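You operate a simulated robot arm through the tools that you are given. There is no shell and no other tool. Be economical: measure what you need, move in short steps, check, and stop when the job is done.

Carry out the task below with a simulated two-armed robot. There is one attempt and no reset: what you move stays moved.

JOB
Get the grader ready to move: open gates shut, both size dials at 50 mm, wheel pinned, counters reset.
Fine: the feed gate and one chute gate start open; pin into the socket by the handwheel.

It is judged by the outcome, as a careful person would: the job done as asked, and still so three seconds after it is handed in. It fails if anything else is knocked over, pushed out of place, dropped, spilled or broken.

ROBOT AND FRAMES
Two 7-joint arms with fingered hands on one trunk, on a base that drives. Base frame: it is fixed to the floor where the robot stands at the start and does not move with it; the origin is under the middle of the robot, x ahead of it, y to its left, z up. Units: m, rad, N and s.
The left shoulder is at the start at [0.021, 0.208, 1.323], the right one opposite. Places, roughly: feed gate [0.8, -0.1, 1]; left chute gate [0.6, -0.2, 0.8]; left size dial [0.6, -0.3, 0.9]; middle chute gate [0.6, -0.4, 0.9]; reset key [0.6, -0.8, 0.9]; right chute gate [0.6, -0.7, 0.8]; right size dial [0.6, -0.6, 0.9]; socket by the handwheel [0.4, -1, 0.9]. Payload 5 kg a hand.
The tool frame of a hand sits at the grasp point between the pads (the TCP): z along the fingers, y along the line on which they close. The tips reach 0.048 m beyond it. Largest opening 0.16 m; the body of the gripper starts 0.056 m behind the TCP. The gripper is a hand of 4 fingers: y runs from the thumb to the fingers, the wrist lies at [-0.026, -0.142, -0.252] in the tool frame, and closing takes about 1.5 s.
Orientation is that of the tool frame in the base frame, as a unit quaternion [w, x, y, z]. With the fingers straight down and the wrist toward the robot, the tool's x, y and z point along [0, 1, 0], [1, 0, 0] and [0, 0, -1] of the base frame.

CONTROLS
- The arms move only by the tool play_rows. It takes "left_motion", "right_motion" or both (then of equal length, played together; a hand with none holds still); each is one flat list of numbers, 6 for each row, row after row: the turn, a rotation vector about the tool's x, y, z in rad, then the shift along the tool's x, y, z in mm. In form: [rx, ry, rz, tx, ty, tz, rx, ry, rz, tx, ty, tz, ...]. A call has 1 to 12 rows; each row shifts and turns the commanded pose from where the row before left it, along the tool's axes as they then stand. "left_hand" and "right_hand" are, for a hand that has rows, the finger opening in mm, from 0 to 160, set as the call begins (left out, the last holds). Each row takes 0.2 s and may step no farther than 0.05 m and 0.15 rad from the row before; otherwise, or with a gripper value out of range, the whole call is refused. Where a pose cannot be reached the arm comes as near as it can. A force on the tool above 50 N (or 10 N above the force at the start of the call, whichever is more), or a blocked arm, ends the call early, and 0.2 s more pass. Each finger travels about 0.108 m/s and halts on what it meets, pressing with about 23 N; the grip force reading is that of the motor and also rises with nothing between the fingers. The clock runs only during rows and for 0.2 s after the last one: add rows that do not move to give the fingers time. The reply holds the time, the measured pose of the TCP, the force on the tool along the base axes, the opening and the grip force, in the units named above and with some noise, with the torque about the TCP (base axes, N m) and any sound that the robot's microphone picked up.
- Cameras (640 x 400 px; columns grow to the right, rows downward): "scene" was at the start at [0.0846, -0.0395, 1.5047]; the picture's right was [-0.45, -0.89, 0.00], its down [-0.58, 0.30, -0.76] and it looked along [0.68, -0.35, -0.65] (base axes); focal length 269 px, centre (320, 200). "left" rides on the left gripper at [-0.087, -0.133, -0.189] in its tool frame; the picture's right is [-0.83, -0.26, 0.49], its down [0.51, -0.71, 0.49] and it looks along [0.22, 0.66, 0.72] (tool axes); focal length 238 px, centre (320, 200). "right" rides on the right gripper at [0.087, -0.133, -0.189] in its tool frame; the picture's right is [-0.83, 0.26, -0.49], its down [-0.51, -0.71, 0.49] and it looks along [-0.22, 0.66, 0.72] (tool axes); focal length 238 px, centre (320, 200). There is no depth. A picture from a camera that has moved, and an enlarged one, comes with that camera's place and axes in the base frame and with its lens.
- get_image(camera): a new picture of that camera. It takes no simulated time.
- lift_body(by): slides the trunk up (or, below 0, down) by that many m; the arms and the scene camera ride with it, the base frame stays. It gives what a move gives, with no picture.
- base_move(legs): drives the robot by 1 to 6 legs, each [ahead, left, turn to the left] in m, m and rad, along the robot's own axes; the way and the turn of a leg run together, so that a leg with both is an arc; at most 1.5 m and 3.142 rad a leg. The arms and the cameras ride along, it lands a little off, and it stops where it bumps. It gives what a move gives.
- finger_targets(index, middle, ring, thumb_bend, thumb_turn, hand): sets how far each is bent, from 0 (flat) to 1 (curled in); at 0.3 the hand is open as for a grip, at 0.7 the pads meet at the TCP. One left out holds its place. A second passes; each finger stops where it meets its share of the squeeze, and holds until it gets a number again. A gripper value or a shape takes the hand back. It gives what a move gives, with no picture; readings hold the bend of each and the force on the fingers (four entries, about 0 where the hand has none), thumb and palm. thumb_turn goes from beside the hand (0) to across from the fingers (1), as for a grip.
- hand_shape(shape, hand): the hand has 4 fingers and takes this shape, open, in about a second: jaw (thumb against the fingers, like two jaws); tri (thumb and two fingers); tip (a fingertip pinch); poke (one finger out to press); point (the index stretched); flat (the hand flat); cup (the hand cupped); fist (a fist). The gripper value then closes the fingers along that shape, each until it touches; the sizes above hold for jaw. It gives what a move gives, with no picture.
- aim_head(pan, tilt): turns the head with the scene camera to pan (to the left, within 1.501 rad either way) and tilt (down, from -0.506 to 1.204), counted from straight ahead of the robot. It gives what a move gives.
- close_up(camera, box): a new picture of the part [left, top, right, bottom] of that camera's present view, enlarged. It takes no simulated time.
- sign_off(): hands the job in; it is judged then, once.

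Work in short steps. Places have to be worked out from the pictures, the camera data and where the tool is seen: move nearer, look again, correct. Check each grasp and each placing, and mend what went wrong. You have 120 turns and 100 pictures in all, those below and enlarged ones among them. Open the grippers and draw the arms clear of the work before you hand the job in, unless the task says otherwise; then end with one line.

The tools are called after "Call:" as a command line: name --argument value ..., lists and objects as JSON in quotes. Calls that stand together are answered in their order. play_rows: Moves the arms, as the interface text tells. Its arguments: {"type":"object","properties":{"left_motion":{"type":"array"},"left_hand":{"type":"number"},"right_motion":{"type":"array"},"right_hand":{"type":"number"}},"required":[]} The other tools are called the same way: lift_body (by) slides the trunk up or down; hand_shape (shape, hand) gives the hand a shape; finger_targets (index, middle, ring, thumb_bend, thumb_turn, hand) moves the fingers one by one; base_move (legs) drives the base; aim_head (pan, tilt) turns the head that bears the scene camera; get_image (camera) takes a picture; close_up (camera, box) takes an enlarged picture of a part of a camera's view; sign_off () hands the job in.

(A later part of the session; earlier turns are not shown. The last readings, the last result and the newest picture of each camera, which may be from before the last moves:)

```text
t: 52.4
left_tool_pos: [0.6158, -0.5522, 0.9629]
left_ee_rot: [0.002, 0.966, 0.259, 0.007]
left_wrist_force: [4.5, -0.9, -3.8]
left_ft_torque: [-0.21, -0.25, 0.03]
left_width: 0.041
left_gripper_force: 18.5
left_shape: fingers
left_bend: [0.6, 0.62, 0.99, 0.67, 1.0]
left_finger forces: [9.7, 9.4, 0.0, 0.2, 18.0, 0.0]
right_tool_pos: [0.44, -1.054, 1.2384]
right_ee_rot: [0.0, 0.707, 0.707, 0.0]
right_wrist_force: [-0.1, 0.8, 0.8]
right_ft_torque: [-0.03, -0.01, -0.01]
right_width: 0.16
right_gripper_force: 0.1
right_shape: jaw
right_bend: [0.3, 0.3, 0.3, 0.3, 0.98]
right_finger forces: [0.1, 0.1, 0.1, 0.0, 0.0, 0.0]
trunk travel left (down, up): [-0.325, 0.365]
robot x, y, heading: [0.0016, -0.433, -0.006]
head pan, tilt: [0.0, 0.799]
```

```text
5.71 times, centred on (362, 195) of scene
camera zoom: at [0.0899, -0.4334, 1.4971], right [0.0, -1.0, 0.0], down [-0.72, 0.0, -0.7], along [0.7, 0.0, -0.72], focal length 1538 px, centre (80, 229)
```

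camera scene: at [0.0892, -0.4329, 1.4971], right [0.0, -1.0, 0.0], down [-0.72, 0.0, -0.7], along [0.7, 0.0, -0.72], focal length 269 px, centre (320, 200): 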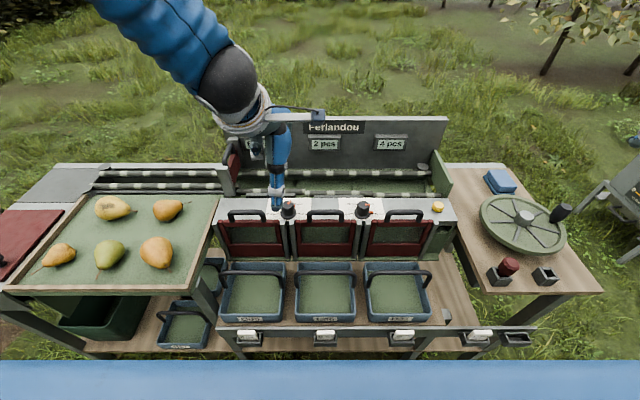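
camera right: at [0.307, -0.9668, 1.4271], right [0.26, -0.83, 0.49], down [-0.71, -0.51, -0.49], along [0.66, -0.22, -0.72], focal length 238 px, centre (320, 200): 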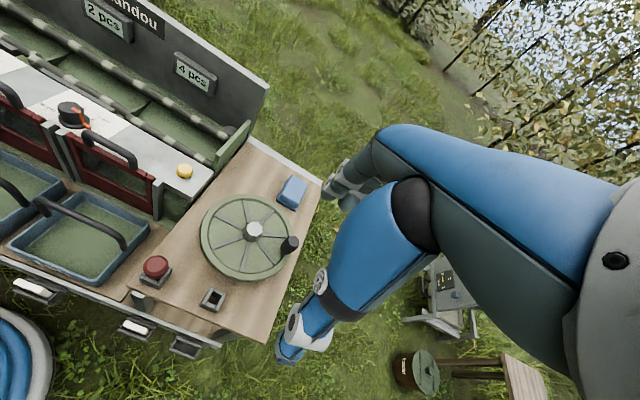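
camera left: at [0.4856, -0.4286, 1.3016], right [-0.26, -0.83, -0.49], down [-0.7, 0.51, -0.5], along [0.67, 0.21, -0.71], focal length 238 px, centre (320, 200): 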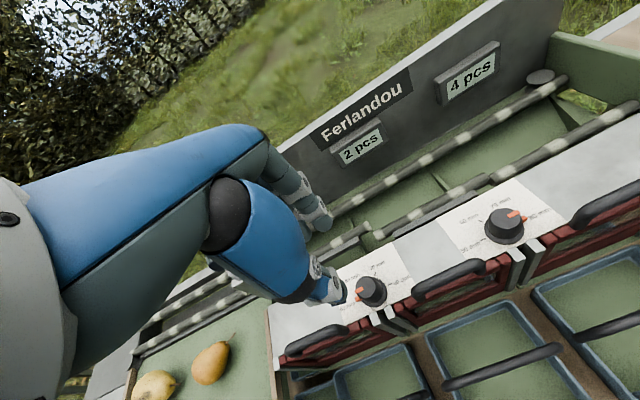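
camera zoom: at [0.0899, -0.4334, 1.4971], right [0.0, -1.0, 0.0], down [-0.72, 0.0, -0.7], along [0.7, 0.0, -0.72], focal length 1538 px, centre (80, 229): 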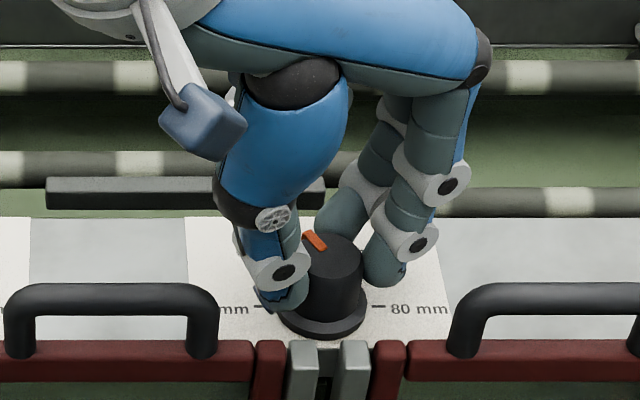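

Good grip. Turn the last 60°.

Call:
play_rows --left_motion '[0, 0, -0.13, -0.7, 0.1, 0, 0, 0, -0.13, -0.7, 0.1, 0, 0, 0, -0.13, -0.7, 0.1, 0, 0, 0, -0.13, -0.7, 0.1, 0, 0, 0, -0.13, -0.7, 0.1, 0, 0, 0, -0.13, -0.7, 0.1, 0, 0, 0, -0.13, -0.7, 0.1, 0, 0, 0, -0.137, -0.7, 0.1, 0, 0, 0, 0, 0, 0, 0]'

Call:
close_up --camera "left" --box '[280, 180, 440, 300]'

Call:
close_up --camera "scene" --box '[306, 160, 418, 230]'

```text
t: 54.4
left_tool_pos: [0.6141, -0.5586, 0.9627]
left_ee_rot: [0.005, 0.707, 0.707, 0.005]
left_wrist_force: [-3.0, -6.8, 7.7]
left_ft_torque: [-0.28, -0.03, -0.1]
left_width: 0.0406
left_gripper_force: 20.3
left_shape: fingers
left_bend: [0.59, 0.62, 0.99, 0.68, 1.0]
left_finger forces: [11.8, 7.3, 0.1, 0.0, 21.9, 0.0]
right_tool_pos: [0.4378, -1.0534, 1.2382]
right_ee_rot: [0.0, 0.707, 0.707, 0.001]
right_wrist_force: [0.5, 0.2, 0.4]
right_ft_torque: [-0.03, 0.01, -0.03]
right_width: 0.1596
right_gripper_force: 0.1
right_shape: jaw
right_bend: [0.3, 0.3, 0.3, 0.3, 0.98]
right_finger forces: [0.0, 0.0, 0.0, 0.0, 0.0, 0.1]
trunk travel left (down, up): [-0.325, 0.365]
robot x, y, heading: [0.0024, -0.4296, -0.008]
head pan, tilt: [0.0, 0.799]
```

```text
3.33 times, centred on (360, 240) of left
camera zoom: at [0.4783, -0.6449, 1.1497], right [-0.25, -0.84, -0.49], down [-0.7, 0.5, -0.5], along [0.67, 0.21, -0.71], focal length 794 px, centre (187, 67)
```

zoom: 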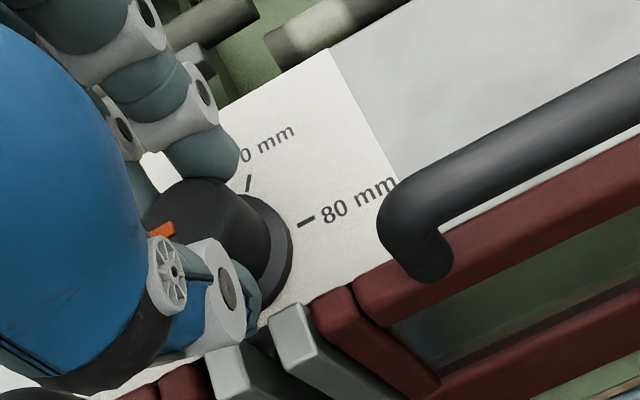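

```text
5.71 times, centred on (362, 195) of scene
camera zoom: at [0.0886, -0.4334, 1.4972], right [0.0, -1.0, 0.0], down [-0.72, 0.0, -0.7], along [0.7, 0.0, -0.72], focal length 1538 px, centre (80, 229)
```

zoom: 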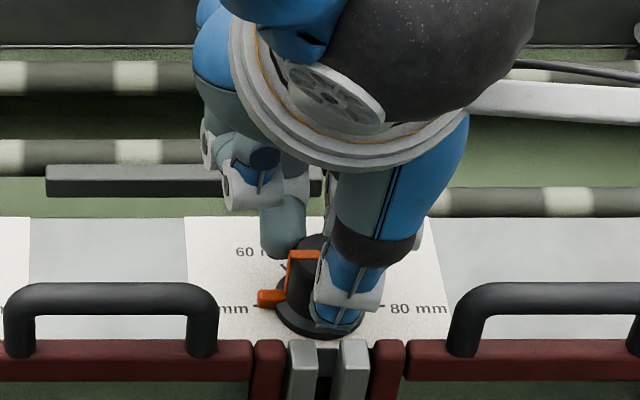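

Pointer appears at 50 mm. Release, lift, and check.

Call:
finger_targets --hand "left" --index 0.55 --middle 0.55 --thumb_bend 0.54

Call:
play_rows --left_motion '[0, 0, 0, 0, 0, -30, 0, 0, 0, 0, 0, -40, 0, 0, 0, 0, 0, -40, 0, 0, 0, 0, 0, -40, 0, 0, 0, 45, 0, 0, 0, 0, 0, 45, 0, 0, 0, 0, 0, 45, 0, 0, 0, 0, 0, 45, 0, 0]'

Call:
close_up --camera "scene" --box '[306, 160, 418, 230]'

Call:
get_image --camera "scene"

```text
t: 55.4
left_tool_pos: [0.615, -0.5577, 0.9622]
left_ee_rot: [0.006, 0.707, 0.707, 0.004]
left_wrist_force: [0.8, -0.1, -0.4]
left_ft_torque: [0.02, -0.04, 0.02]
left_width: 0.0725
left_gripper_force: 0.1
left_shape: fingers
left_bend: [0.55, 0.55, 0.99, 0.54, 1.0]
left_finger forces: [0.1, 0.1, 0.0, 0.0, 0.0, 0.0]
right_tool_pos: [0.439, -1.0538, 1.2377]
right_ee_rot: [0.001, 0.707, 0.707, 0.0]
right_wrist_force: [0.2, 0.3, 0.1]
right_ft_torque: [-0.02, 0.0, 0.06]
right_width: 0.1596
right_gripper_force: 0.0
right_shape: jaw
right_bend: [0.3, 0.3, 0.3, 0.3, 0.98]
right_finger forces: [0.0, 0.0, 0.0, 0.1, 0.0, 0.0]
trunk travel left (down, up): [-0.325, 0.365]
robot x, y, heading: [-0.0029, -0.4327, -0.004]
head pan, tilt: [0.0, 0.799]
```

```text
t: 57.2
left_tool_pos: [0.6111, -0.3767, 1.1121]
left_ee_rot: [0.007, 0.708, 0.707, 0.002]
left_wrist_force: [0.8, -0.1, 0.0]
left_ft_torque: [-0.09, 0.0, -0.03]
left_width: 0.0723
left_gripper_force: 0.0
left_shape: fingers
left_bend: [0.55, 0.55, 0.99, 0.54, 1.0]
left_finger forces: [0.1, 0.0, 0.0, 0.1, 0.0, 0.0]
right_tool_pos: [0.4386, -1.0525, 1.2391]
right_ee_rot: [0.001, 0.707, 0.707, -0.002]
right_wrist_force: [-1.0, 0.8, 0.4]
right_ft_torque: [-0.1, -0.01, -0.02]
right_width: 0.1596
right_gripper_force: 0.0
right_shape: jaw
right_bend: [0.3, 0.3, 0.3, 0.3, 0.98]
right_finger forces: [0.1, 0.1, 0.0, 0.0, 0.1, 0.0]
trunk travel left (down, up): [-0.325, 0.365]
robot x, y, heading: [-0.0009, -0.429, -0.001]
head pan, tilt: [0.0, 0.799]
```

```text
5.71 times, centred on (362, 195) of scene
camera zoom: at [0.0889, -0.431, 1.4971], right [0.0, -1.0, 0.0], down [-0.72, 0.0, -0.7], along [0.7, 0.0, -0.72], focal length 1538 px, centre (80, 229)
```

zoom: 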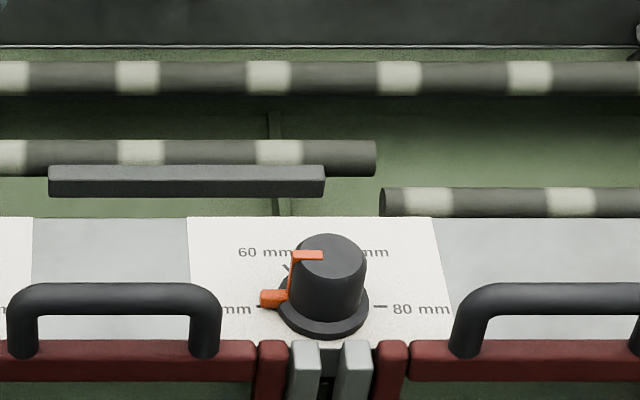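

```text
38 pictures are left
camera scene: at [0.0889, -0.431, 1.4971], right [0.0, -1.0, 0.0], down [-0.72, 0.0, -0.7], along [0.7, 0.0, -0.72], focal length 269 px, centre (320, 200)
```

scene: 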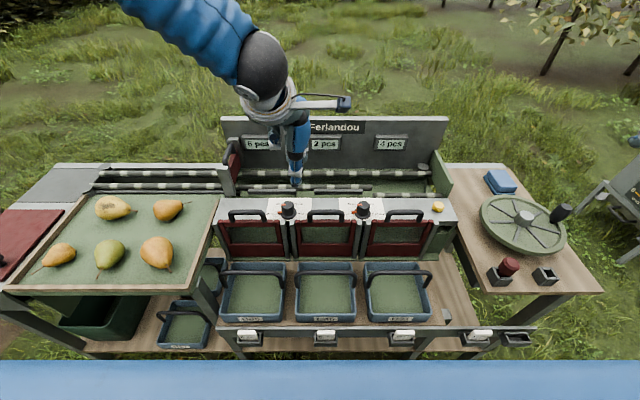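

Both dials read 50 mm. Now the reset key at ≈(0.637, -0.786, 0.91): right hand in poke shape, brought above it.

Call:
hand_shape --hand "right" --shape "poke"

Call:
play_rows --right_motion '[0, 0, 0, 38, 28, 0, 0, 0, 0, 38, 28, 0, 0, 0, 0, 38, 28, 0, 0, 0, 0, 38, 28, 0, 0, 0, 0, 38, 28, 0, 0, 0, 0, 38, 28, 0, 0, 0, 0, 38, 28, 0, 0, 0, 0, 0, 0, 45, 0, 0, 0, 0, 0, 45, 0, 0, 0, 0, 0, 30, 0, 0, 0, 0, 0, 0]'

Call:
get_image --camera "scene"

Call:
get_image --camera "right"

```text
t: 58.1
left_tool_pos: [0.6122, -0.377, 1.1126]
left_ee_rot: [0.007, 0.707, 0.707, 0.003]
left_wrist_force: [0.1, 0.1, -0.2]
left_ft_torque: [0.02, 0.01, -0.01]
left_width: 0.0723
left_gripper_force: 0.1
left_shape: fingers
left_bend: [0.55, 0.55, 0.99, 0.54, 1.0]
left_finger forces: [0.1, 0.0, 0.1, 0.0, 0.0, 0.0]
right_tool_pos: [0.4401, -1.0541, 1.2387]
right_ee_rot: [0.0, 0.707, 0.708, 0.0]
right_wrist_force: [-0.4, 0.1, -0.8]
right_ft_torque: [-0.05, 0.02, -0.01]
right_width: 0.0001
right_gripper_force: 0.0
right_shape: poke
right_bend: [0.7, 0.7, 0.99, 1.0, 1.0]
right_finger forces: [0.0, 0.1, 0.1, 0.1, 0.0, 0.0]
trunk travel left (down, up): [-0.325, 0.365]
robot x, y, heading: [-0.0017, -0.4316, -0.003]
head pan, tilt: [0.0, 0.799]
```

```text
t: 60.5
left_tool_pos: [0.6119, -0.3775, 1.1117]
left_ee_rot: [0.006, 0.708, 0.706, 0.005]
left_wrist_force: [-1.4, 0.4, -0.9]
left_ft_torque: [-0.02, -0.02, -0.02]
left_width: 0.0723
left_gripper_force: 0.1
left_shape: fingers
left_bend: [0.55, 0.55, 0.99, 0.54, 1.0]
left_finger forces: [0.0, 0.0, 0.1, 0.1, 0.1, 0.1]
right_tool_pos: [0.6332, -0.7827, 1.1203]
right_ee_rot: [0.0, 0.707, 0.707, 0.0]
right_wrist_force: [0.3, 0.0, 0.8]
right_ft_torque: [-0.01, -0.03, -0.01]
right_width: 0.0002
right_gripper_force: 0.1
right_shape: poke
right_bend: [0.7, 0.7, 0.99, 1.0, 1.0]
right_finger forces: [0.0, 0.0, 0.1, 0.1, 0.0, 0.1]
trunk travel left (down, up): [-0.325, 0.365]
robot x, y, heading: [-0.004, -0.4337, 0.001]
head pan, tilt: [0.0, 0.799]
```

```text
37 pictures are left
camera scene: at [0.0886, -0.4326, 1.4972], right [0.0, -1.0, 0.0], down [-0.72, 0.0, -0.7], along [0.7, 0.0, -0.72], focal length 269 px, centre (320, 200)
```

scene: 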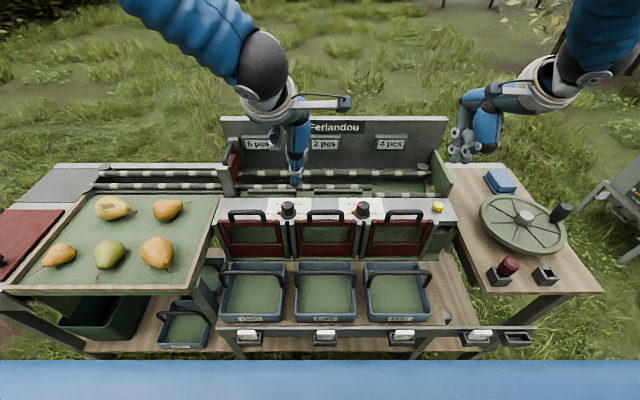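

```text
36 pictures are left
camera right: at [0.501, -0.6967, 1.3087], right [0.26, -0.83, 0.49], down [-0.71, -0.51, -0.49], along [0.66, -0.22, -0.72], focal length 238 px, centre (320, 200)
```

right: 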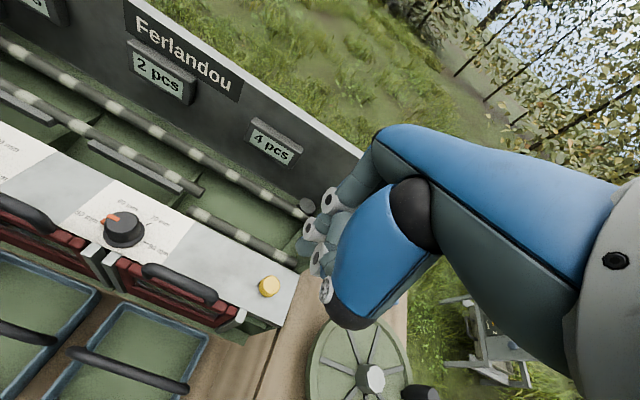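

Right-camera ray confirms the key at (0.638, -0.785). Zoom to locate the poking fingertip.

Call:
close_up --camera "scene" --box '[420, 80, 532, 150]'

Call:
close_up --camera "scene" --box '[420, 140, 532, 210]'

```text
5.71 times, centred on (476, 115) of scene
camera zoom: at [0.0886, -0.4326, 1.4972], right [0.0, -1.0, 0.0], down [-0.72, 0.0, -0.7], along [0.7, 0.0, -0.72], focal length 1538 px, centre (-571, 686)
```

zoom: 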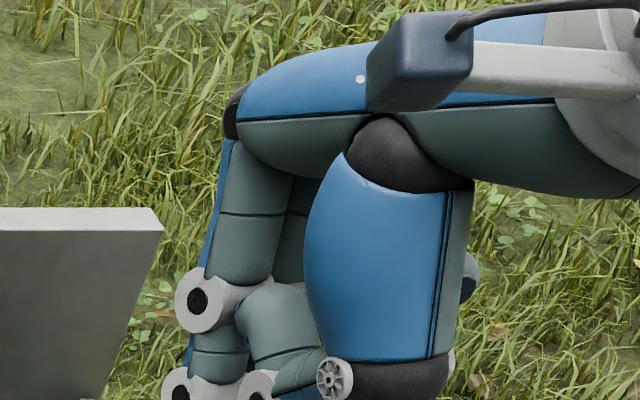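

```text
5.71 times, centred on (476, 175) of scene
camera zoom: at [0.0886, -0.4326, 1.4972], right [0.0, -1.0, 0.0], down [-0.72, 0.0, -0.7], along [0.7, 0.0, -0.72], focal length 1538 px, centre (-571, 343)
```

zoom: 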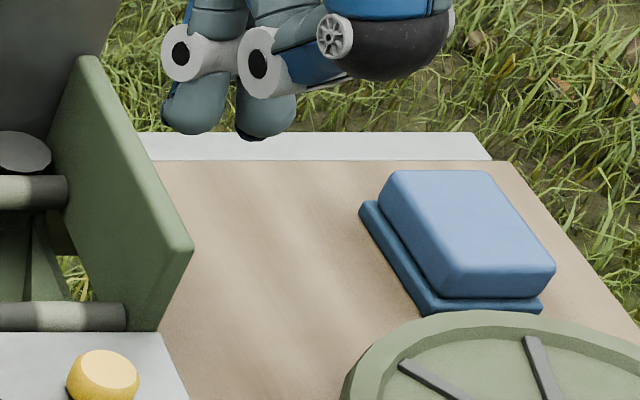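

Index tip is ~9 mm left of the TCP and the middle finger is out too; I curl the middle finger, centre the index over the key and descend.

Call:
finger_targets --hand "right" --middle 1.0

Call:
play_rows --right_motion '[0, 0, 0, -10, 3, 0, 0, 0, 0, 0, 0, 40, 0, 0, 0, 0, 0, 40, 0, 0, 0, 0, 0, 40, 0, 0, 0, 0, 0, 15, 0, 0, 0, 0, 0, 0]'

Call:
close_up --camera "scene" --box '[396, 160, 508, 230]'

```text
t: 61.5
left_tool_pos: [0.6114, -0.3781, 1.1122]
left_ee_rot: [0.007, 0.708, 0.707, 0.003]
left_wrist_force: [0.1, 0.0, -0.7]
left_ft_torque: [-0.05, 0.01, 0.02]
left_width: 0.0727
left_gripper_force: 0.1
left_shape: fingers
left_bend: [0.55, 0.55, 0.99, 0.54, 1.0]
left_finger forces: [0.0, 0.0, 0.1, 0.1, 0.0, 0.0]
right_tool_pos: [0.633, -0.7844, 1.1189]
right_ee_rot: [0.001, 0.707, 0.707, 0.0]
right_wrist_force: [-0.3, 0.1, -0.1]
right_ft_torque: [-0.01, -0.03, 0.02]
right_width: 0.0556
right_gripper_force: 0.1
right_shape: fingers
right_bend: [0.7, 0.78, 0.99, 1.0, 1.0]
right_finger forces: [0.0, 0.1, 0.0, 0.0, 0.0, 0.0]
trunk travel left (down, up): [-0.325, 0.365]
robot x, y, heading: [-0.0015, -0.4329, -0.004]
head pan, tilt: [0.0, 0.799]
```

```text
t: 62.9
left_tool_pos: [0.6115, -0.3773, 1.1118]
left_ee_rot: [0.006, 0.708, 0.706, 0.003]
left_wrist_force: [0.4, -0.9, 0.0]
left_ft_torque: [-0.05, -0.01, -0.01]
left_width: 0.0724
left_gripper_force: 0.0
left_shape: fingers
left_bend: [0.55, 0.55, 0.99, 0.54, 1.0]
left_finger forces: [0.0, 0.0, 0.0, 0.1, 0.1, 0.1]
right_tool_pos: [0.6367, -0.797, 0.9821]
right_ee_rot: [0.0, 0.707, 0.707, 0.0]
right_wrist_force: [0.2, -0.3, -0.7]
right_ft_torque: [0.03, 0.01, 0.0]
right_width: 0.0556
right_gripper_force: 0.0
right_shape: fingers
right_bend: [0.7, 0.78, 0.99, 1.0, 1.0]
right_finger forces: [0.0, 0.1, 0.1, 0.0, 0.1, 0.1]
trunk travel left (down, up): [-0.325, 0.365]
robot x, y, heading: [-0.0026, -0.4334, -0.003]
head pan, tilt: [0.0, 0.799]
```

```text
5.71 times, centred on (452, 195) of scene
camera zoom: at [0.0894, -0.433, 1.4971], right [0.0, -1.0, 0.0], down [-0.72, 0.0, -0.7], along [0.7, 0.0, -0.72], focal length 1538 px, centre (-434, 229)
```

zoom: 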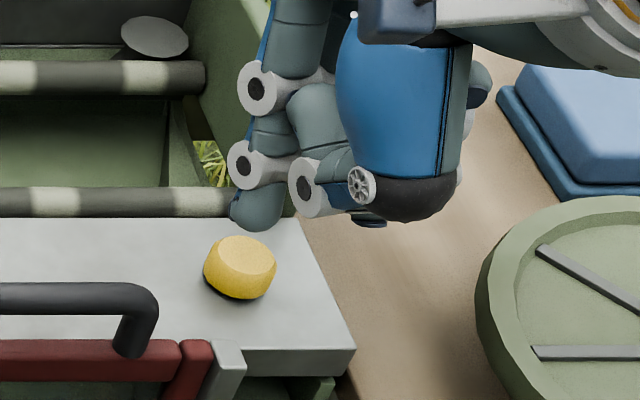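

Fingertip at ≈(0.637, -0.787) right over the key (0.637, -0.784). Press down slowly.

Call:
play_rows --right_motion '[0, 0, 0, 2, 0, 8, 0, 0, 0, 0, 0, 5, 0, 0, 0, 0, 0, 4, 0, 0, 0, 0, 0, 4, 0, 0, 0, 0, 0, 3, 0, 0, 0, 0, 0, 0]'

Call:
close_up --camera "scene" --box '[396, 160, 508, 230]'

Call:
close_up --camera "scene" --box '[230, 110, 430, 200]'

```text
t: 64.3
left_tool_pos: [0.6122, -0.377, 1.112]
left_ee_rot: [0.007, 0.708, 0.706, 0.004]
left_wrist_force: [0.3, 0.8, -0.5]
left_ft_torque: [-0.01, -0.03, 0.02]
left_width: 0.0725
left_gripper_force: 0.0
left_shape: fingers
left_bend: [0.55, 0.55, 0.99, 0.54, 1.0]
left_finger forces: [0.0, 0.1, 0.0, 0.1, 0.0, 0.0]
right_tool_pos: [0.6374, -0.7953, 0.9587]
right_ee_rot: [0.0, 0.707, 0.707, 0.0]
right_wrist_force: [0.4, 0.3, 0.5]
right_ft_torque: [0.02, 0.02, 0.01]
right_width: 0.0557
right_gripper_force: 0.6
right_shape: fingers
right_bend: [0.7, 0.78, 0.99, 1.0, 1.0]
right_finger forces: [0.9, 0.0, 0.1, 0.0, 0.0, 0.1]
trunk travel left (down, up): [-0.325, 0.365]
robot x, y, heading: [-0.0027, -0.4355, 0.003]
head pan, tilt: [0.0, 0.799]
```

```text
5.71 times, centred on (452, 195) of scene
camera zoom: at [0.0894, -0.433, 1.4971], right [0.0, -1.0, 0.0], down [-0.72, 0.0, -0.7], along [0.7, 0.0, -0.72], focal length 1538 px, centre (-434, 229)
```

zoom: 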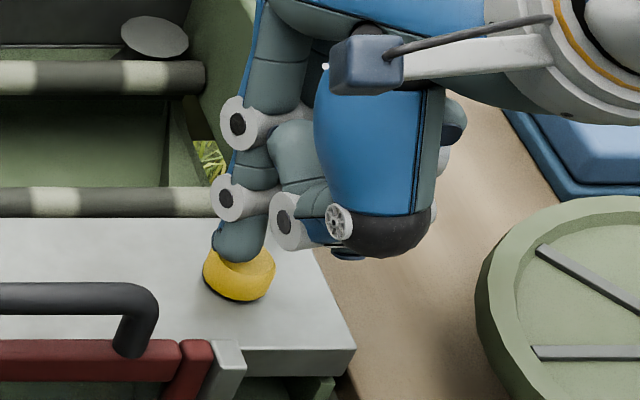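

```text
3.20 times, centred on (330, 155) of scene
camera zoom: at [0.0894, -0.433, 1.4971], right [0.0, -1.0, 0.0], down [-0.72, 0.0, -0.7], along [0.7, 0.0, -0.72], focal length 862 px, centre (288, 344)
```

zoom: 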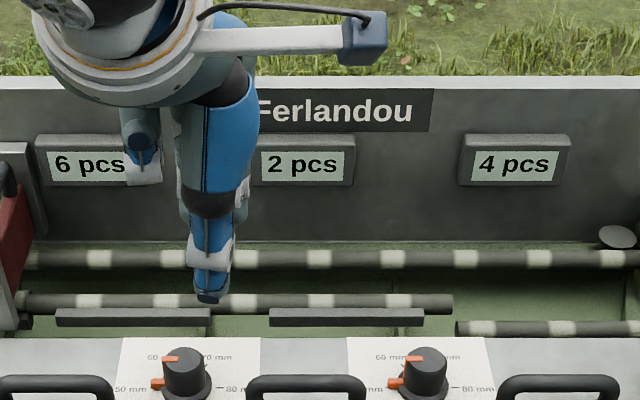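

Fingertip is just touching the key (0.9 N); press a few more millimetres and hold.

Call:
play_rows --right_motion '[0, 0, 0, 0, 0, 3, 0, 0, 0, 0, 0, 3, 0, 0, 0, 0, 0, 2, 0, 0, 0, 0, 0, 2, 0, 0, 0, 0, 0, 0, 0, 0, 0, 0, 0, 0]'

Call:
close_up --camera "scene" --box '[230, 110, 430, 200]'

```text
t: 65.7
left_tool_pos: [0.611, -0.3774, 1.1116]
left_ee_rot: [0.007, 0.707, 0.707, 0.004]
left_wrist_force: [0.4, 0.5, -0.1]
left_ft_torque: [0.02, -0.01, 0.03]
left_width: 0.0723
left_gripper_force: 0.1
left_shape: fingers
left_bend: [0.55, 0.55, 0.99, 0.54, 1.0]
left_finger forces: [0.1, 0.0, 0.0, 0.0, 0.0, 0.0]
right_tool_pos: [0.6367, -0.795, 0.95]
right_ee_rot: [0.001, 0.707, 0.707, 0.001]
right_wrist_force: [4.2, -2.8, 13.4]
right_ft_torque: [0.01, -0.3, -0.09]
right_width: 0.0554
right_gripper_force: 6.9
right_shape: fingers
right_bend: [0.7, 0.78, 0.99, 1.0, 1.0]
right_finger forces: [13.9, 0.0, 0.1, 0.1, 0.0, 0.0]
trunk travel left (down, up): [-0.325, 0.365]
robot x, y, heading: [-0.0009, -0.4292, -0.004]
head pan, tilt: [0.0, 0.799]
heard: click
```

```text
3.20 times, centred on (330, 155) of scene
camera zoom: at [0.0889, -0.4329, 1.4972], right [0.0, -1.0, 0.0], down [-0.72, 0.0, -0.7], along [0.7, 0.0, -0.72], focal length 862 px, centre (288, 344)
```

zoom: 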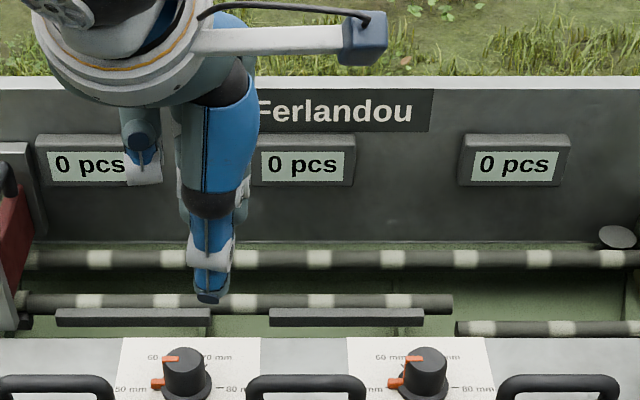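

A click, and all counters read 0. Lift the right hand and move it back near the pin to look from its camera.

Call:
play_rows --right_motion '[0, 0, 0, 0, 0, -40, 0, 0, 0, 0, 0, -45, 0, 0, 0, 0, 0, -45, 0, 0, 0, 0, 0, -45, 0, 0, 0, 0, 0, -45, 0, 0, 0, -22, -37, 0, 0, 0, 0, -22, -37, 0, 0, 0, 0, -22, -37, 0, 0, 0, 0, -22, -37, 0, 0, 0, 0, -22, -37, 0, 0, 0, 0, -22, -37, 0, 0, 0, 0, -22, -37, 0]'

Call:
get_image --camera "right"

Call:
aim_head --pan -0.75 --tilt 0.75

Call:
get_image --camera "scene"

```text
t: 68.3
left_tool_pos: [0.6105, -0.3769, 1.1119]
left_ee_rot: [0.006, 0.707, 0.707, 0.004]
left_wrist_force: [-1.0, -0.3, 0.7]
left_ft_torque: [0.04, -0.04, 0.01]
left_width: 0.0722
left_gripper_force: 0.1
left_shape: fingers
left_bend: [0.55, 0.55, 0.99, 0.54, 1.0]
left_finger forces: [0.1, 0.1, 0.0, 0.0, 0.0, 0.0]
right_tool_pos: [0.3777, -0.9498, 1.1686]
right_ee_rot: [0.0, 0.707, 0.708, 0.0]
right_wrist_force: [-0.6, -1.3, -0.2]
right_ft_torque: [0.07, -0.07, 0.06]
right_width: 0.0556
right_gripper_force: 0.0
right_shape: fingers
right_bend: [0.7, 0.79, 0.99, 1.0, 1.0]
right_finger forces: [0.0, 0.0, 0.0, 0.1, 0.1, 0.1]
right hand out of reach, approached as far as the arm can: row 8
trunk travel left (down, up): [-0.325, 0.365]
robot x, y, heading: [-0.0, -0.4335, -0.002]
head pan, tilt: [0.0, 0.799]
```

```text
29 pictures are left
camera right: at [0.2466, -0.8628, 1.3583], right [0.26, -0.84, 0.49], down [-0.71, -0.5, -0.49], along [0.66, -0.22, -0.72], focal length 238 px, centre (320, 200)
```

right: 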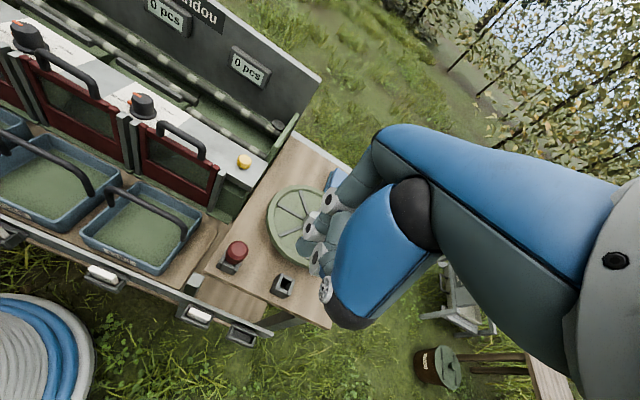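

```text
t: 69.4
left_tool_pos: [0.612, -0.3779, 1.1131]
left_ee_rot: [0.006, 0.707, 0.707, 0.003]
left_wrist_force: [-0.2, 0.1, -0.7]
left_ft_torque: [-0.03, 0.0, -0.01]
left_width: 0.0727
left_gripper_force: 0.0
left_shape: fingers
left_bend: [0.55, 0.55, 0.99, 0.54, 1.0]
left_finger forces: [0.1, 0.0, 0.0, 0.0, 0.1, 0.0]
right_tool_pos: [0.3812, -0.949, 1.1693]
right_ee_rot: [-0.001, 0.707, 0.707, 0.0]
right_wrist_force: [0.2, 0.7, -0.2]
right_ft_torque: [-0.03, 0.03, -0.02]
right_width: 0.0554
right_gripper_force: 0.0
right_shape: fingers
right_bend: [0.7, 0.79, 0.99, 1.0, 1.0]
right_finger forces: [0.0, 0.0, 0.1, 0.1, 0.1, 0.0]
trunk travel left (down, up): [-0.325, 0.365]
robot x, y, heading: [-0.0015, -0.4322, -0.004]
head pan, tilt: [-0.75, 0.75]
```

```text
28 pictures are left
camera scene: at [0.0694, -0.4896, 1.5011], right [-0.68, -0.73, 0.0], down [-0.5, 0.47, -0.73], along [0.53, -0.5, -0.68], focal length 269 px, centre (320, 200)
```

scene: 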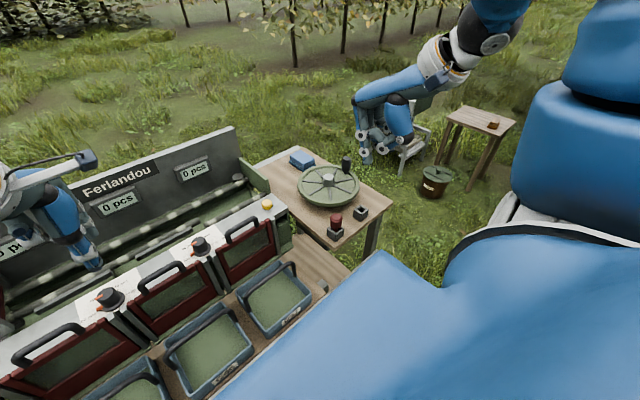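

Zoom on the pin and socket from both cameras for precise triangulation.

Call:
close_up --camera "scene" --box '[304, 190, 384, 240]'

Call:
close_up --camera "right" --box '[210, 220, 322, 310]'

```text
8.00 times, centred on (344, 215) of scene
camera zoom: at [0.0694, -0.4896, 1.5011], right [-0.68, -0.73, 0.0], down [-0.5, 0.47, -0.73], along [0.53, -0.5, -0.68], focal length 2154 px, centre (128, 80)
```

zoom: 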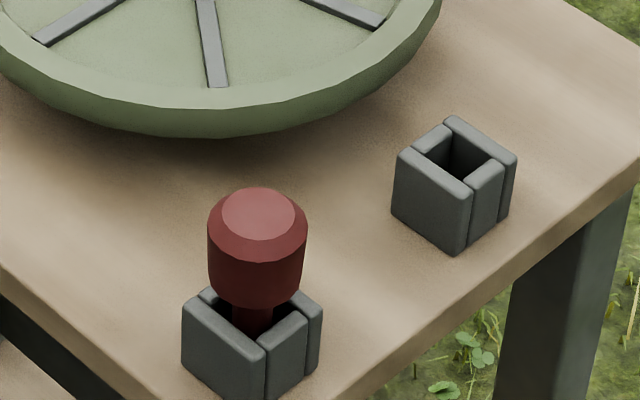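

```text
4.44 times, centred on (266, 265) of right
camera zoom: at [0.2486, -0.8621, 1.3582], right [0.26, -0.83, 0.49], down [-0.71, -0.51, -0.49], along [0.66, -0.22, -0.72], focal length 1059 px, centre (560, -89)
```

zoom: 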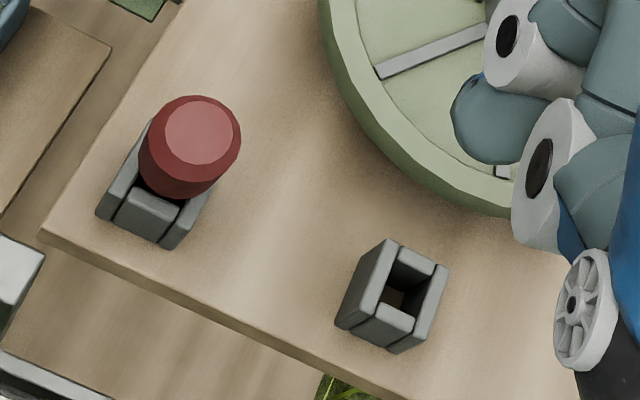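

Triangulated: pin knob top ≈(0.423, -0.881, 0.945), socket opening ≈(0.423, -0.994, 0.901); wheel rim comes to x≈0.46, so I'll grip with the fingers along y. Shape the right hand like the dial grip and rotate it 90°.

Call:
finger_targets --hand "right" --index 0.54 --middle 0.54 --ring 0.99 --thumb_bend 0.53 --thumb_turn 1

Call:
play_rows --right_motion '[0, 0, -0.143, 0, 0, 0, 0, 0, -0.143, 0, 0, 0, 0, 0, -0.143, 0, 0, 0, 0, 0, -0.143, 0, 0, 0, 0, 0, -0.143, 0, 0, 0, 0, 0, -0.143, 0, 0, 0, 0, 0, -0.143, 0, 0, 0, 0, 0, -0.143, 0, 0, 0, 0, 0, -0.143, 0, 0, 0, 0, 0, -0.143, 0, 0, 0, 0, 0, -0.141, 0, 0, 0, 0, 0, 0, 0, 0, 0]'

Call:
get_image --camera "scene"

```text
t: 70.4
left_tool_pos: [0.6112, -0.3779, 1.1128]
left_ee_rot: [0.006, 0.707, 0.707, 0.003]
left_wrist_force: [0.2, 0.3, -0.6]
left_ft_torque: [0.02, 0.01, 0.0]
left_width: 0.0726
left_gripper_force: 0.0
left_shape: fingers
left_bend: [0.55, 0.55, 0.99, 0.54, 1.0]
left_finger forces: [0.0, 0.1, 0.1, 0.0, 0.0, 0.1]
right_tool_pos: [0.3811, -0.9496, 1.1688]
right_ee_rot: [-0.001, 0.707, 0.707, 0.001]
right_wrist_force: [-0.1, 0.5, -0.8]
right_ft_torque: [0.02, 0.0, 0.0]
right_width: 0.0771
right_gripper_force: 0.1
right_shape: fingers
right_bend: [0.54, 0.54, 0.99, 0.53, 1.0]
right_finger forces: [0.0, 0.0, 0.1, 0.0, 0.0, 0.0]
trunk travel left (down, up): [-0.325, 0.365]
robot x, y, heading: [0.0001, -0.4293, 0.001]
head pan, tilt: [-0.75, 0.75]
```

```text
t: 73.0
left_tool_pos: [0.6116, -0.3773, 1.1116]
left_ee_rot: [0.006, 0.708, 0.707, 0.003]
left_wrist_force: [-0.3, -0.3, 0.2]
left_ft_torque: [0.0, -0.03, 0.03]
left_width: 0.0726
left_gripper_force: 0.0
left_shape: fingers
left_bend: [0.55, 0.55, 0.99, 0.54, 1.0]
left_finger forces: [0.0, 0.1, 0.1, 0.1, 0.0, 0.0]
right_tool_pos: [0.378, -0.949, 1.1691]
right_ee_rot: [0.0, -0.001, 1.0, 0.0]
right_wrist_force: [-1.7, -0.5, 0.0]
right_ft_torque: [-0.01, -0.01, -0.01]
right_width: 0.0766
right_gripper_force: 0.1
right_shape: fingers
right_bend: [0.54, 0.54, 0.99, 0.53, 1.0]
right_finger forces: [0.0, 0.0, 0.0, 0.1, 0.0, 0.0]
trunk travel left (down, up): [-0.325, 0.365]
robot x, y, heading: [-0.0012, -0.431, 0.0]
head pan, tilt: [-0.75, 0.75]
```

```text
25 pictures are left
camera scene: at [0.0687, -0.4899, 1.5011], right [-0.68, -0.73, 0.0], down [-0.5, 0.47, -0.73], along [0.53, -0.5, -0.68], focal length 269 px, centre (320, 200)
```

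scene: 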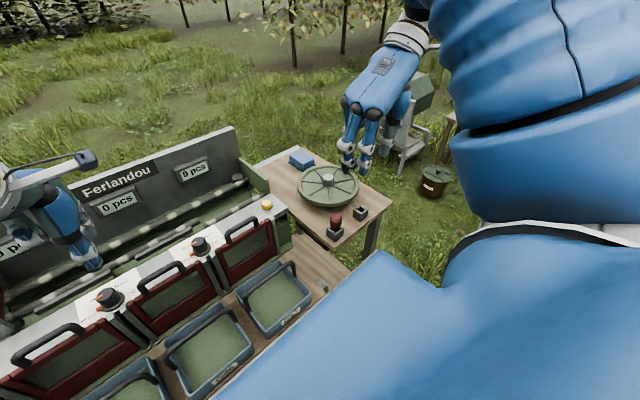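

Orientation reached. Move above the pin (TCP to ≈(0.419, -0.881, 1.03)) and check alignment.

Call:
play_rows --right_motion '[0, 0, 0, -20, 34, 0, 0, 0, 0, -21, 34, 0, 0, 0, 0, 0, 0, 40, 0, 0, 0, 0, 0, 40, 0, 0, 0, 0, 0, 40, 0, 0, 0, 0, 0, 18, 0, 0, 0, 0, 0, 0]'

Call:
close_up --camera "scene" --box '[288, 165, 400, 240]'

Call:
get_image --camera "right"

```text
t: 74.6
left_tool_pos: [0.6123, -0.3776, 1.111]
left_ee_rot: [0.005, 0.708, 0.706, 0.004]
left_wrist_force: [0.5, 0.4, -0.3]
left_ft_torque: [-0.04, 0.03, 0.0]
left_width: 0.0726
left_gripper_force: 0.2
left_shape: fingers
left_bend: [0.55, 0.55, 0.99, 0.54, 1.0]
left_finger forces: [0.0, 0.1, 0.0, 0.0, 0.1, 0.1]
right_tool_pos: [0.42, -0.8787, 1.0326]
right_ee_rot: [0.0, 0.0, 1.0, 0.0]
right_wrist_force: [-1.1, -0.7, -0.1]
right_ft_torque: [0.01, -0.03, -0.01]
right_width: 0.0768
right_gripper_force: 0.0
right_shape: fingers
right_bend: [0.54, 0.54, 0.99, 0.53, 1.0]
right_finger forces: [0.0, 0.0, 0.1, 0.0, 0.0, 0.0]
trunk travel left (down, up): [-0.325, 0.365]
robot x, y, heading: [-0.0013, -0.4337, -0.001]
head pan, tilt: [-0.75, 0.75]
```

```text
5.33 times, centred on (344, 202) of scene
camera zoom: at [0.0693, -0.4896, 1.5011], right [-0.68, -0.73, 0.0], down [-0.5, 0.47, -0.73], along [0.53, -0.5, -0.68], focal length 1436 px, centre (192, 187)
```

zoom: 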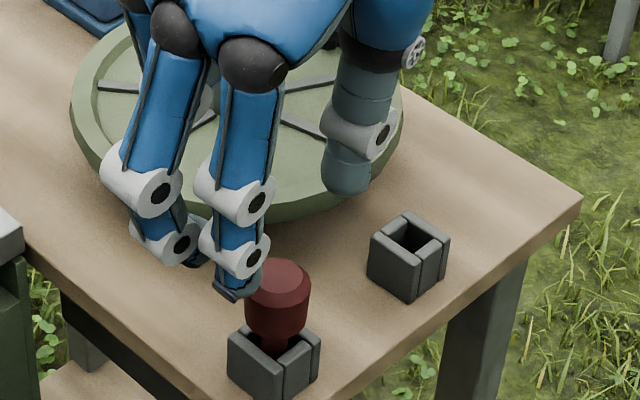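

```text
23 pictures are left
camera right: at [0.3338, -1.0122, 1.221], right [0.83, 0.26, 0.49], down [0.51, -0.71, -0.49], along [0.22, 0.66, -0.72], focal length 238 px, centre (320, 200)
```

right: 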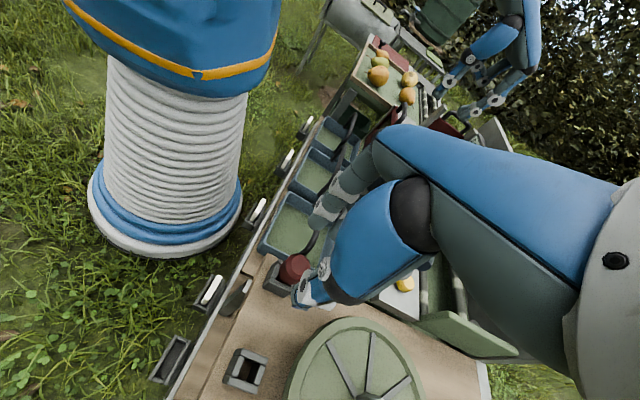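

Tips are symmetric about the pin (index/middle centre x 0.423, mid y −0.8815). Lower to grip height and close.

Call:
play_rows --right_motion '[0, 0, 0, 0, 0, 20, 0, 0, 0, 0, 0, 20, 0, 0, 0, 0, 0, 20, 0, 0, 0, 0, 0, 0]'

Call:
finger_targets --hand "right" --index 0.75 --middle 0.75 --thumb_bend 0.75

Call:
close_up --camera "scene" --box '[288, 165, 400, 240]'

```text
t: 75.6
left_tool_pos: [0.6114, -0.3779, 1.1115]
left_ee_rot: [0.006, 0.707, 0.707, 0.004]
left_wrist_force: [0.2, 0.2, 0.3]
left_ft_torque: [-0.01, 0.0, -0.01]
left_width: 0.0724
left_gripper_force: 0.0
left_shape: fingers
left_bend: [0.55, 0.55, 0.99, 0.54, 1.0]
left_finger forces: [0.0, 0.0, 0.1, 0.1, 0.1, 0.1]
right_tool_pos: [0.4198, -0.881, 0.9713]
right_ee_rot: [-0.001, 0.001, 1.0, 0.0]
right_wrist_force: [0.2, -0.1, 0.0]
right_ft_torque: [0.0, -0.01, -0.01]
right_width: 0.0767
right_gripper_force: 0.1
right_shape: fingers
right_bend: [0.54, 0.54, 0.99, 0.53, 1.0]
right_finger forces: [0.0, 0.0, 0.0, 0.0, 0.0, 0.1]
trunk travel left (down, up): [-0.325, 0.365]
robot x, y, heading: [0.0017, -0.4313, -0.002]
head pan, tilt: [-0.75, 0.75]
```

```text
t: 76.6
left_tool_pos: [0.6124, -0.3779, 1.1118]
left_ee_rot: [0.006, 0.708, 0.706, 0.004]
left_wrist_force: [0.8, -0.1, -0.1]
left_ft_torque: [-0.02, -0.01, -0.01]
left_width: 0.0727
left_gripper_force: 0.0
left_shape: fingers
left_bend: [0.55, 0.55, 0.99, 0.54, 1.0]
left_finger forces: [0.0, 0.1, 0.0, 0.0, 0.0, 0.0]
right_tool_pos: [0.4187, -0.8811, 0.9714]
right_ee_rot: [0.0, 0.0, 1.0, 0.0]
right_wrist_force: [0.4, -0.6, 0.3]
right_ft_torque: [0.02, 0.02, 0.01]
right_width: 0.0379
right_gripper_force: 19.9
right_shape: fingers
right_bend: [0.63, 0.66, 0.99, 0.65, 1.0]
right_finger forces: [10.2, 8.1, 0.0, 0.0, 20.7, 0.0]
trunk travel left (down, up): [-0.325, 0.365]
robot x, y, heading: [0.0013, -0.4361, -0.0]
head pan, tilt: [-0.75, 0.75]
```

```text
5.33 times, centred on (344, 202) of scene
camera zoom: at [0.0693, -0.4897, 1.5011], right [-0.68, -0.73, 0.0], down [-0.5, 0.47, -0.73], along [0.53, -0.5, -0.68], focal length 1436 px, centre (192, 187)
```

zoom: 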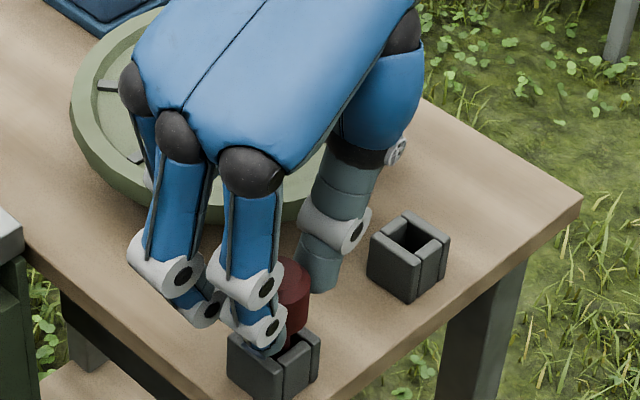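

A balanced grip (10/8/21 N). Lift straight up 100 mm and check.

Call:
play_rows --right_motion '[0, 0, 0, 0, 0, -10, 0, 0, 0, 0, 0, -15, 0, 0, 0, 0, 0, -20, 0, 0, 0, 0, 0, -20, 0, 0, 0, 0, 0, -20, 0, 0, 0, 0, 0, -15, 0, 0, 0, 0, 0, 0]'

Call:
close_up --camera "scene" --box '[288, 145, 400, 240]'

```text
t: 78.2
left_tool_pos: [0.6123, -0.3766, 1.1128]
left_ee_rot: [0.006, 0.708, 0.706, 0.003]
left_wrist_force: [-0.4, 0.3, 0.1]
left_ft_torque: [0.01, 0.03, 0.02]
left_width: 0.0725
left_gripper_force: 0.1
left_shape: fingers
left_bend: [0.55, 0.55, 0.99, 0.54, 1.0]
left_finger forces: [0.1, 0.1, 0.0, 0.1, 0.0, 0.1]
right_tool_pos: [0.422, -0.8788, 1.07]
right_ee_rot: [-0.001, 0.0, 1.0, 0.0]
right_wrist_force: [-0.2, -0.7, -1.0]
right_ft_torque: [0.01, -0.04, 0.01]
right_width: 0.0383
right_gripper_force: 19.8
right_shape: fingers
right_bend: [0.63, 0.66, 0.99, 0.65, 1.0]
right_finger forces: [10.3, 8.3, 0.1, 0.0, 20.8, 0.1]
trunk travel left (down, up): [-0.325, 0.365]
robot x, y, heading: [0.0005, -0.4362, 0.001]
head pan, tilt: [-0.75, 0.75]
```

```text
4.21 times, centred on (344, 192) of scene
camera zoom: at [0.0695, -0.4899, 1.501], right [-0.68, -0.73, 0.0], down [-0.5, 0.47, -0.73], along [0.53, -0.5, -0.68], focal length 1134 px, centre (219, 232)
```

zoom: 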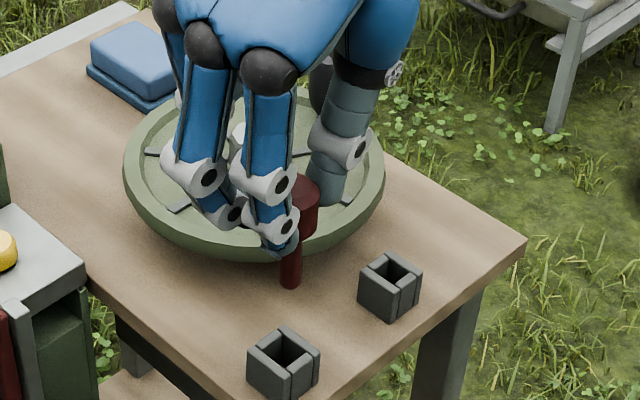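

Pin is out, hanging vertical, tip at z≈0.962. Holder→socket offset measures (0, −0.112); move there and look before lowering.

Call:
play_rows --right_motion '[0, 0, 0, 0, -28, 0, 0, 0, 0, 0, -28, 0, 0, 0, 0, 0, -28, 0, 0, 0, 0, 0, -28, 0, 0, 0, 0, 0, 0, 30, 0, 0, 0, 0, 0, 12, 0, 0, 0, 0, 0, 0, 0, 0, 0, 0, 0, 0]'

Call:
close_up --camera "scene" --box '[312, 155, 392, 225]'

Call:
get_image --camera "right"

```text
t: 80.0
left_tool_pos: [0.6114, -0.3773, 1.1118]
left_ee_rot: [0.006, 0.707, 0.707, 0.004]
left_wrist_force: [0.5, 0.0, -0.3]
left_ft_torque: [-0.01, 0.03, 0.0]
left_width: 0.0726
left_gripper_force: 0.1
left_shape: fingers
left_bend: [0.55, 0.55, 0.99, 0.54, 1.0]
left_finger forces: [0.0, 0.0, 0.0, 0.0, 0.1, 0.1]
right_tool_pos: [0.4204, -0.9938, 1.0285]
right_ee_rot: [0.0, 0.001, 1.0, 0.0]
right_wrist_force: [-0.3, -0.1, -1.0]
right_ft_torque: [0.02, -0.01, 0.01]
right_width: 0.038
right_gripper_force: 18.9
right_shape: fingers
right_bend: [0.63, 0.66, 0.99, 0.65, 1.0]
right_finger forces: [10.1, 8.3, 0.0, 0.1, 20.5, 0.0]
trunk travel left (down, up): [-0.325, 0.365]
robot x, y, heading: [0.0019, -0.4336, -0.002]
head pan, tilt: [-0.75, 0.75]
```

```text
5.71 times, centred on (352, 190) of scene
camera zoom: at [0.0693, -0.49, 1.5011], right [-0.68, -0.73, 0.0], down [-0.5, 0.47, -0.73], along [0.53, -0.5, -0.68], focal length 1538 px, centre (137, 257)
```

zoom: 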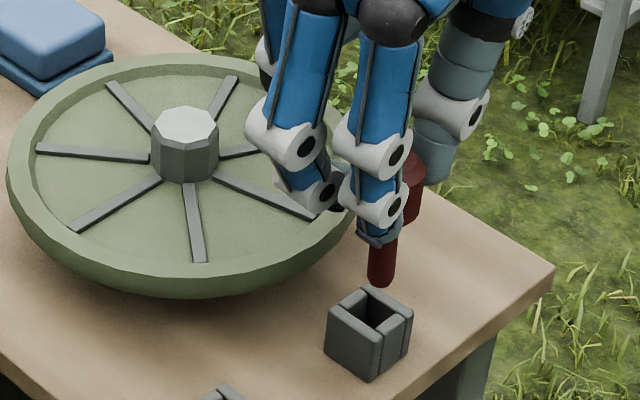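

```text
19 pictures are left
camera right: at [0.3334, -1.1273, 1.2179], right [0.83, 0.26, 0.49], down [0.51, -0.71, -0.49], along [0.22, 0.66, -0.72], focal length 238 px, centre (320, 200)
```

right: 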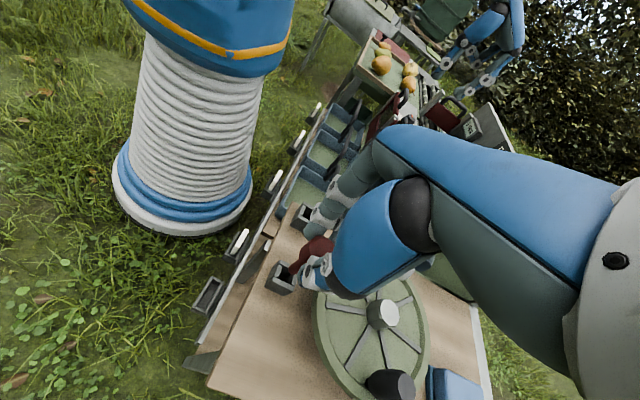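

Relative motion matches; I verify the stem against the socket with the right camera's second angle.

Call:
close_up --camera "right" --box '[250, 220, 346, 310]'

```text
4.44 times, centred on (298, 265) of right
camera zoom: at [0.3334, -1.1273, 1.2179], right [0.83, 0.26, 0.49], down [0.51, -0.71, -0.49], along [0.22, 0.66, -0.72], focal length 1059 px, centre (418, -89)
```

zoom: 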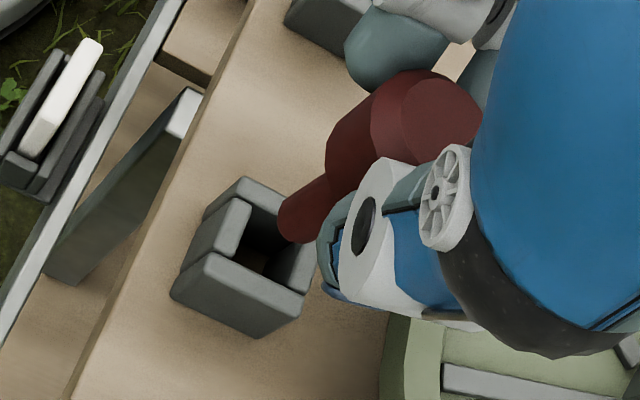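

Stem is centred in y and ~2 mm too far in +x. Nudge and lower gently, with the force guard.

Call:
play_rows --right_motion '[0, 0, 0, 2, 1, 0, 0, 0, 0, 0, 0, 8, 0, 0, 0, 0, 0, 8, 0, 0, 0, 0, 0, 6, 0, 0, 0, 0, 0, 6, 0, 0, 0, 0, 0, 0]'

Call:
close_up --camera "right" --box '[250, 220, 346, 310]'

```text
t: 81.4
left_tool_pos: [0.6111, -0.3764, 1.1133]
left_ee_rot: [0.006, 0.708, 0.707, 0.004]
left_wrist_force: [0.3, 0.0, -0.1]
left_ft_torque: [0.02, 0.03, 0.01]
left_width: 0.0727
left_gripper_force: 0.1
left_shape: fingers
left_bend: [0.55, 0.55, 0.99, 0.54, 1.0]
left_finger forces: [0.0, 0.0, 0.0, 0.0, 0.0, 0.0]
right_tool_pos: [0.418, -0.991, 1.0029]
right_ee_rot: [0.002, 0.001, 1.0, 0.0]
right_wrist_force: [4.6, -5.6, 33.9]
right_ft_torque: [-0.32, -0.16, -0.03]
right_width: 0.0377
right_gripper_force: 25.7
right_shape: fingers
right_bend: [0.63, 0.66, 0.99, 0.65, 1.0]
right_finger forces: [10.9, 11.8, 0.0, 0.1, 28.1, 0.1]
trunk travel left (down, up): [-0.325, 0.365]
robot x, y, heading: [0.0007, -0.4309, -0.005]
head pan, tilt: [-0.75, 0.75]
```

```text
4.44 times, centred on (298, 265) of right
camera zoom: at [0.3314, -1.1244, 1.1919], right [0.83, 0.26, 0.49], down [0.51, -0.71, -0.49], along [0.22, 0.65, -0.72], focal length 1059 px, centre (418, -89)
```

zoom: 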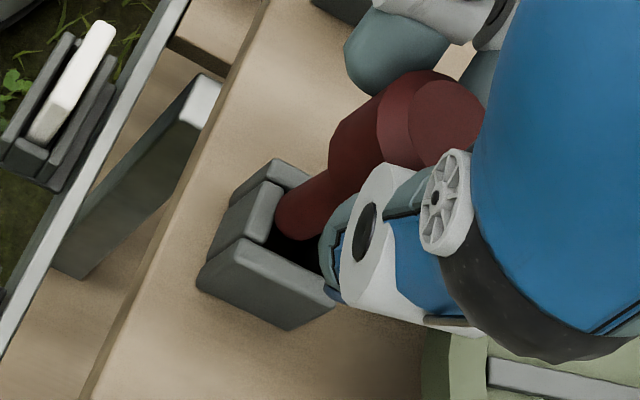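

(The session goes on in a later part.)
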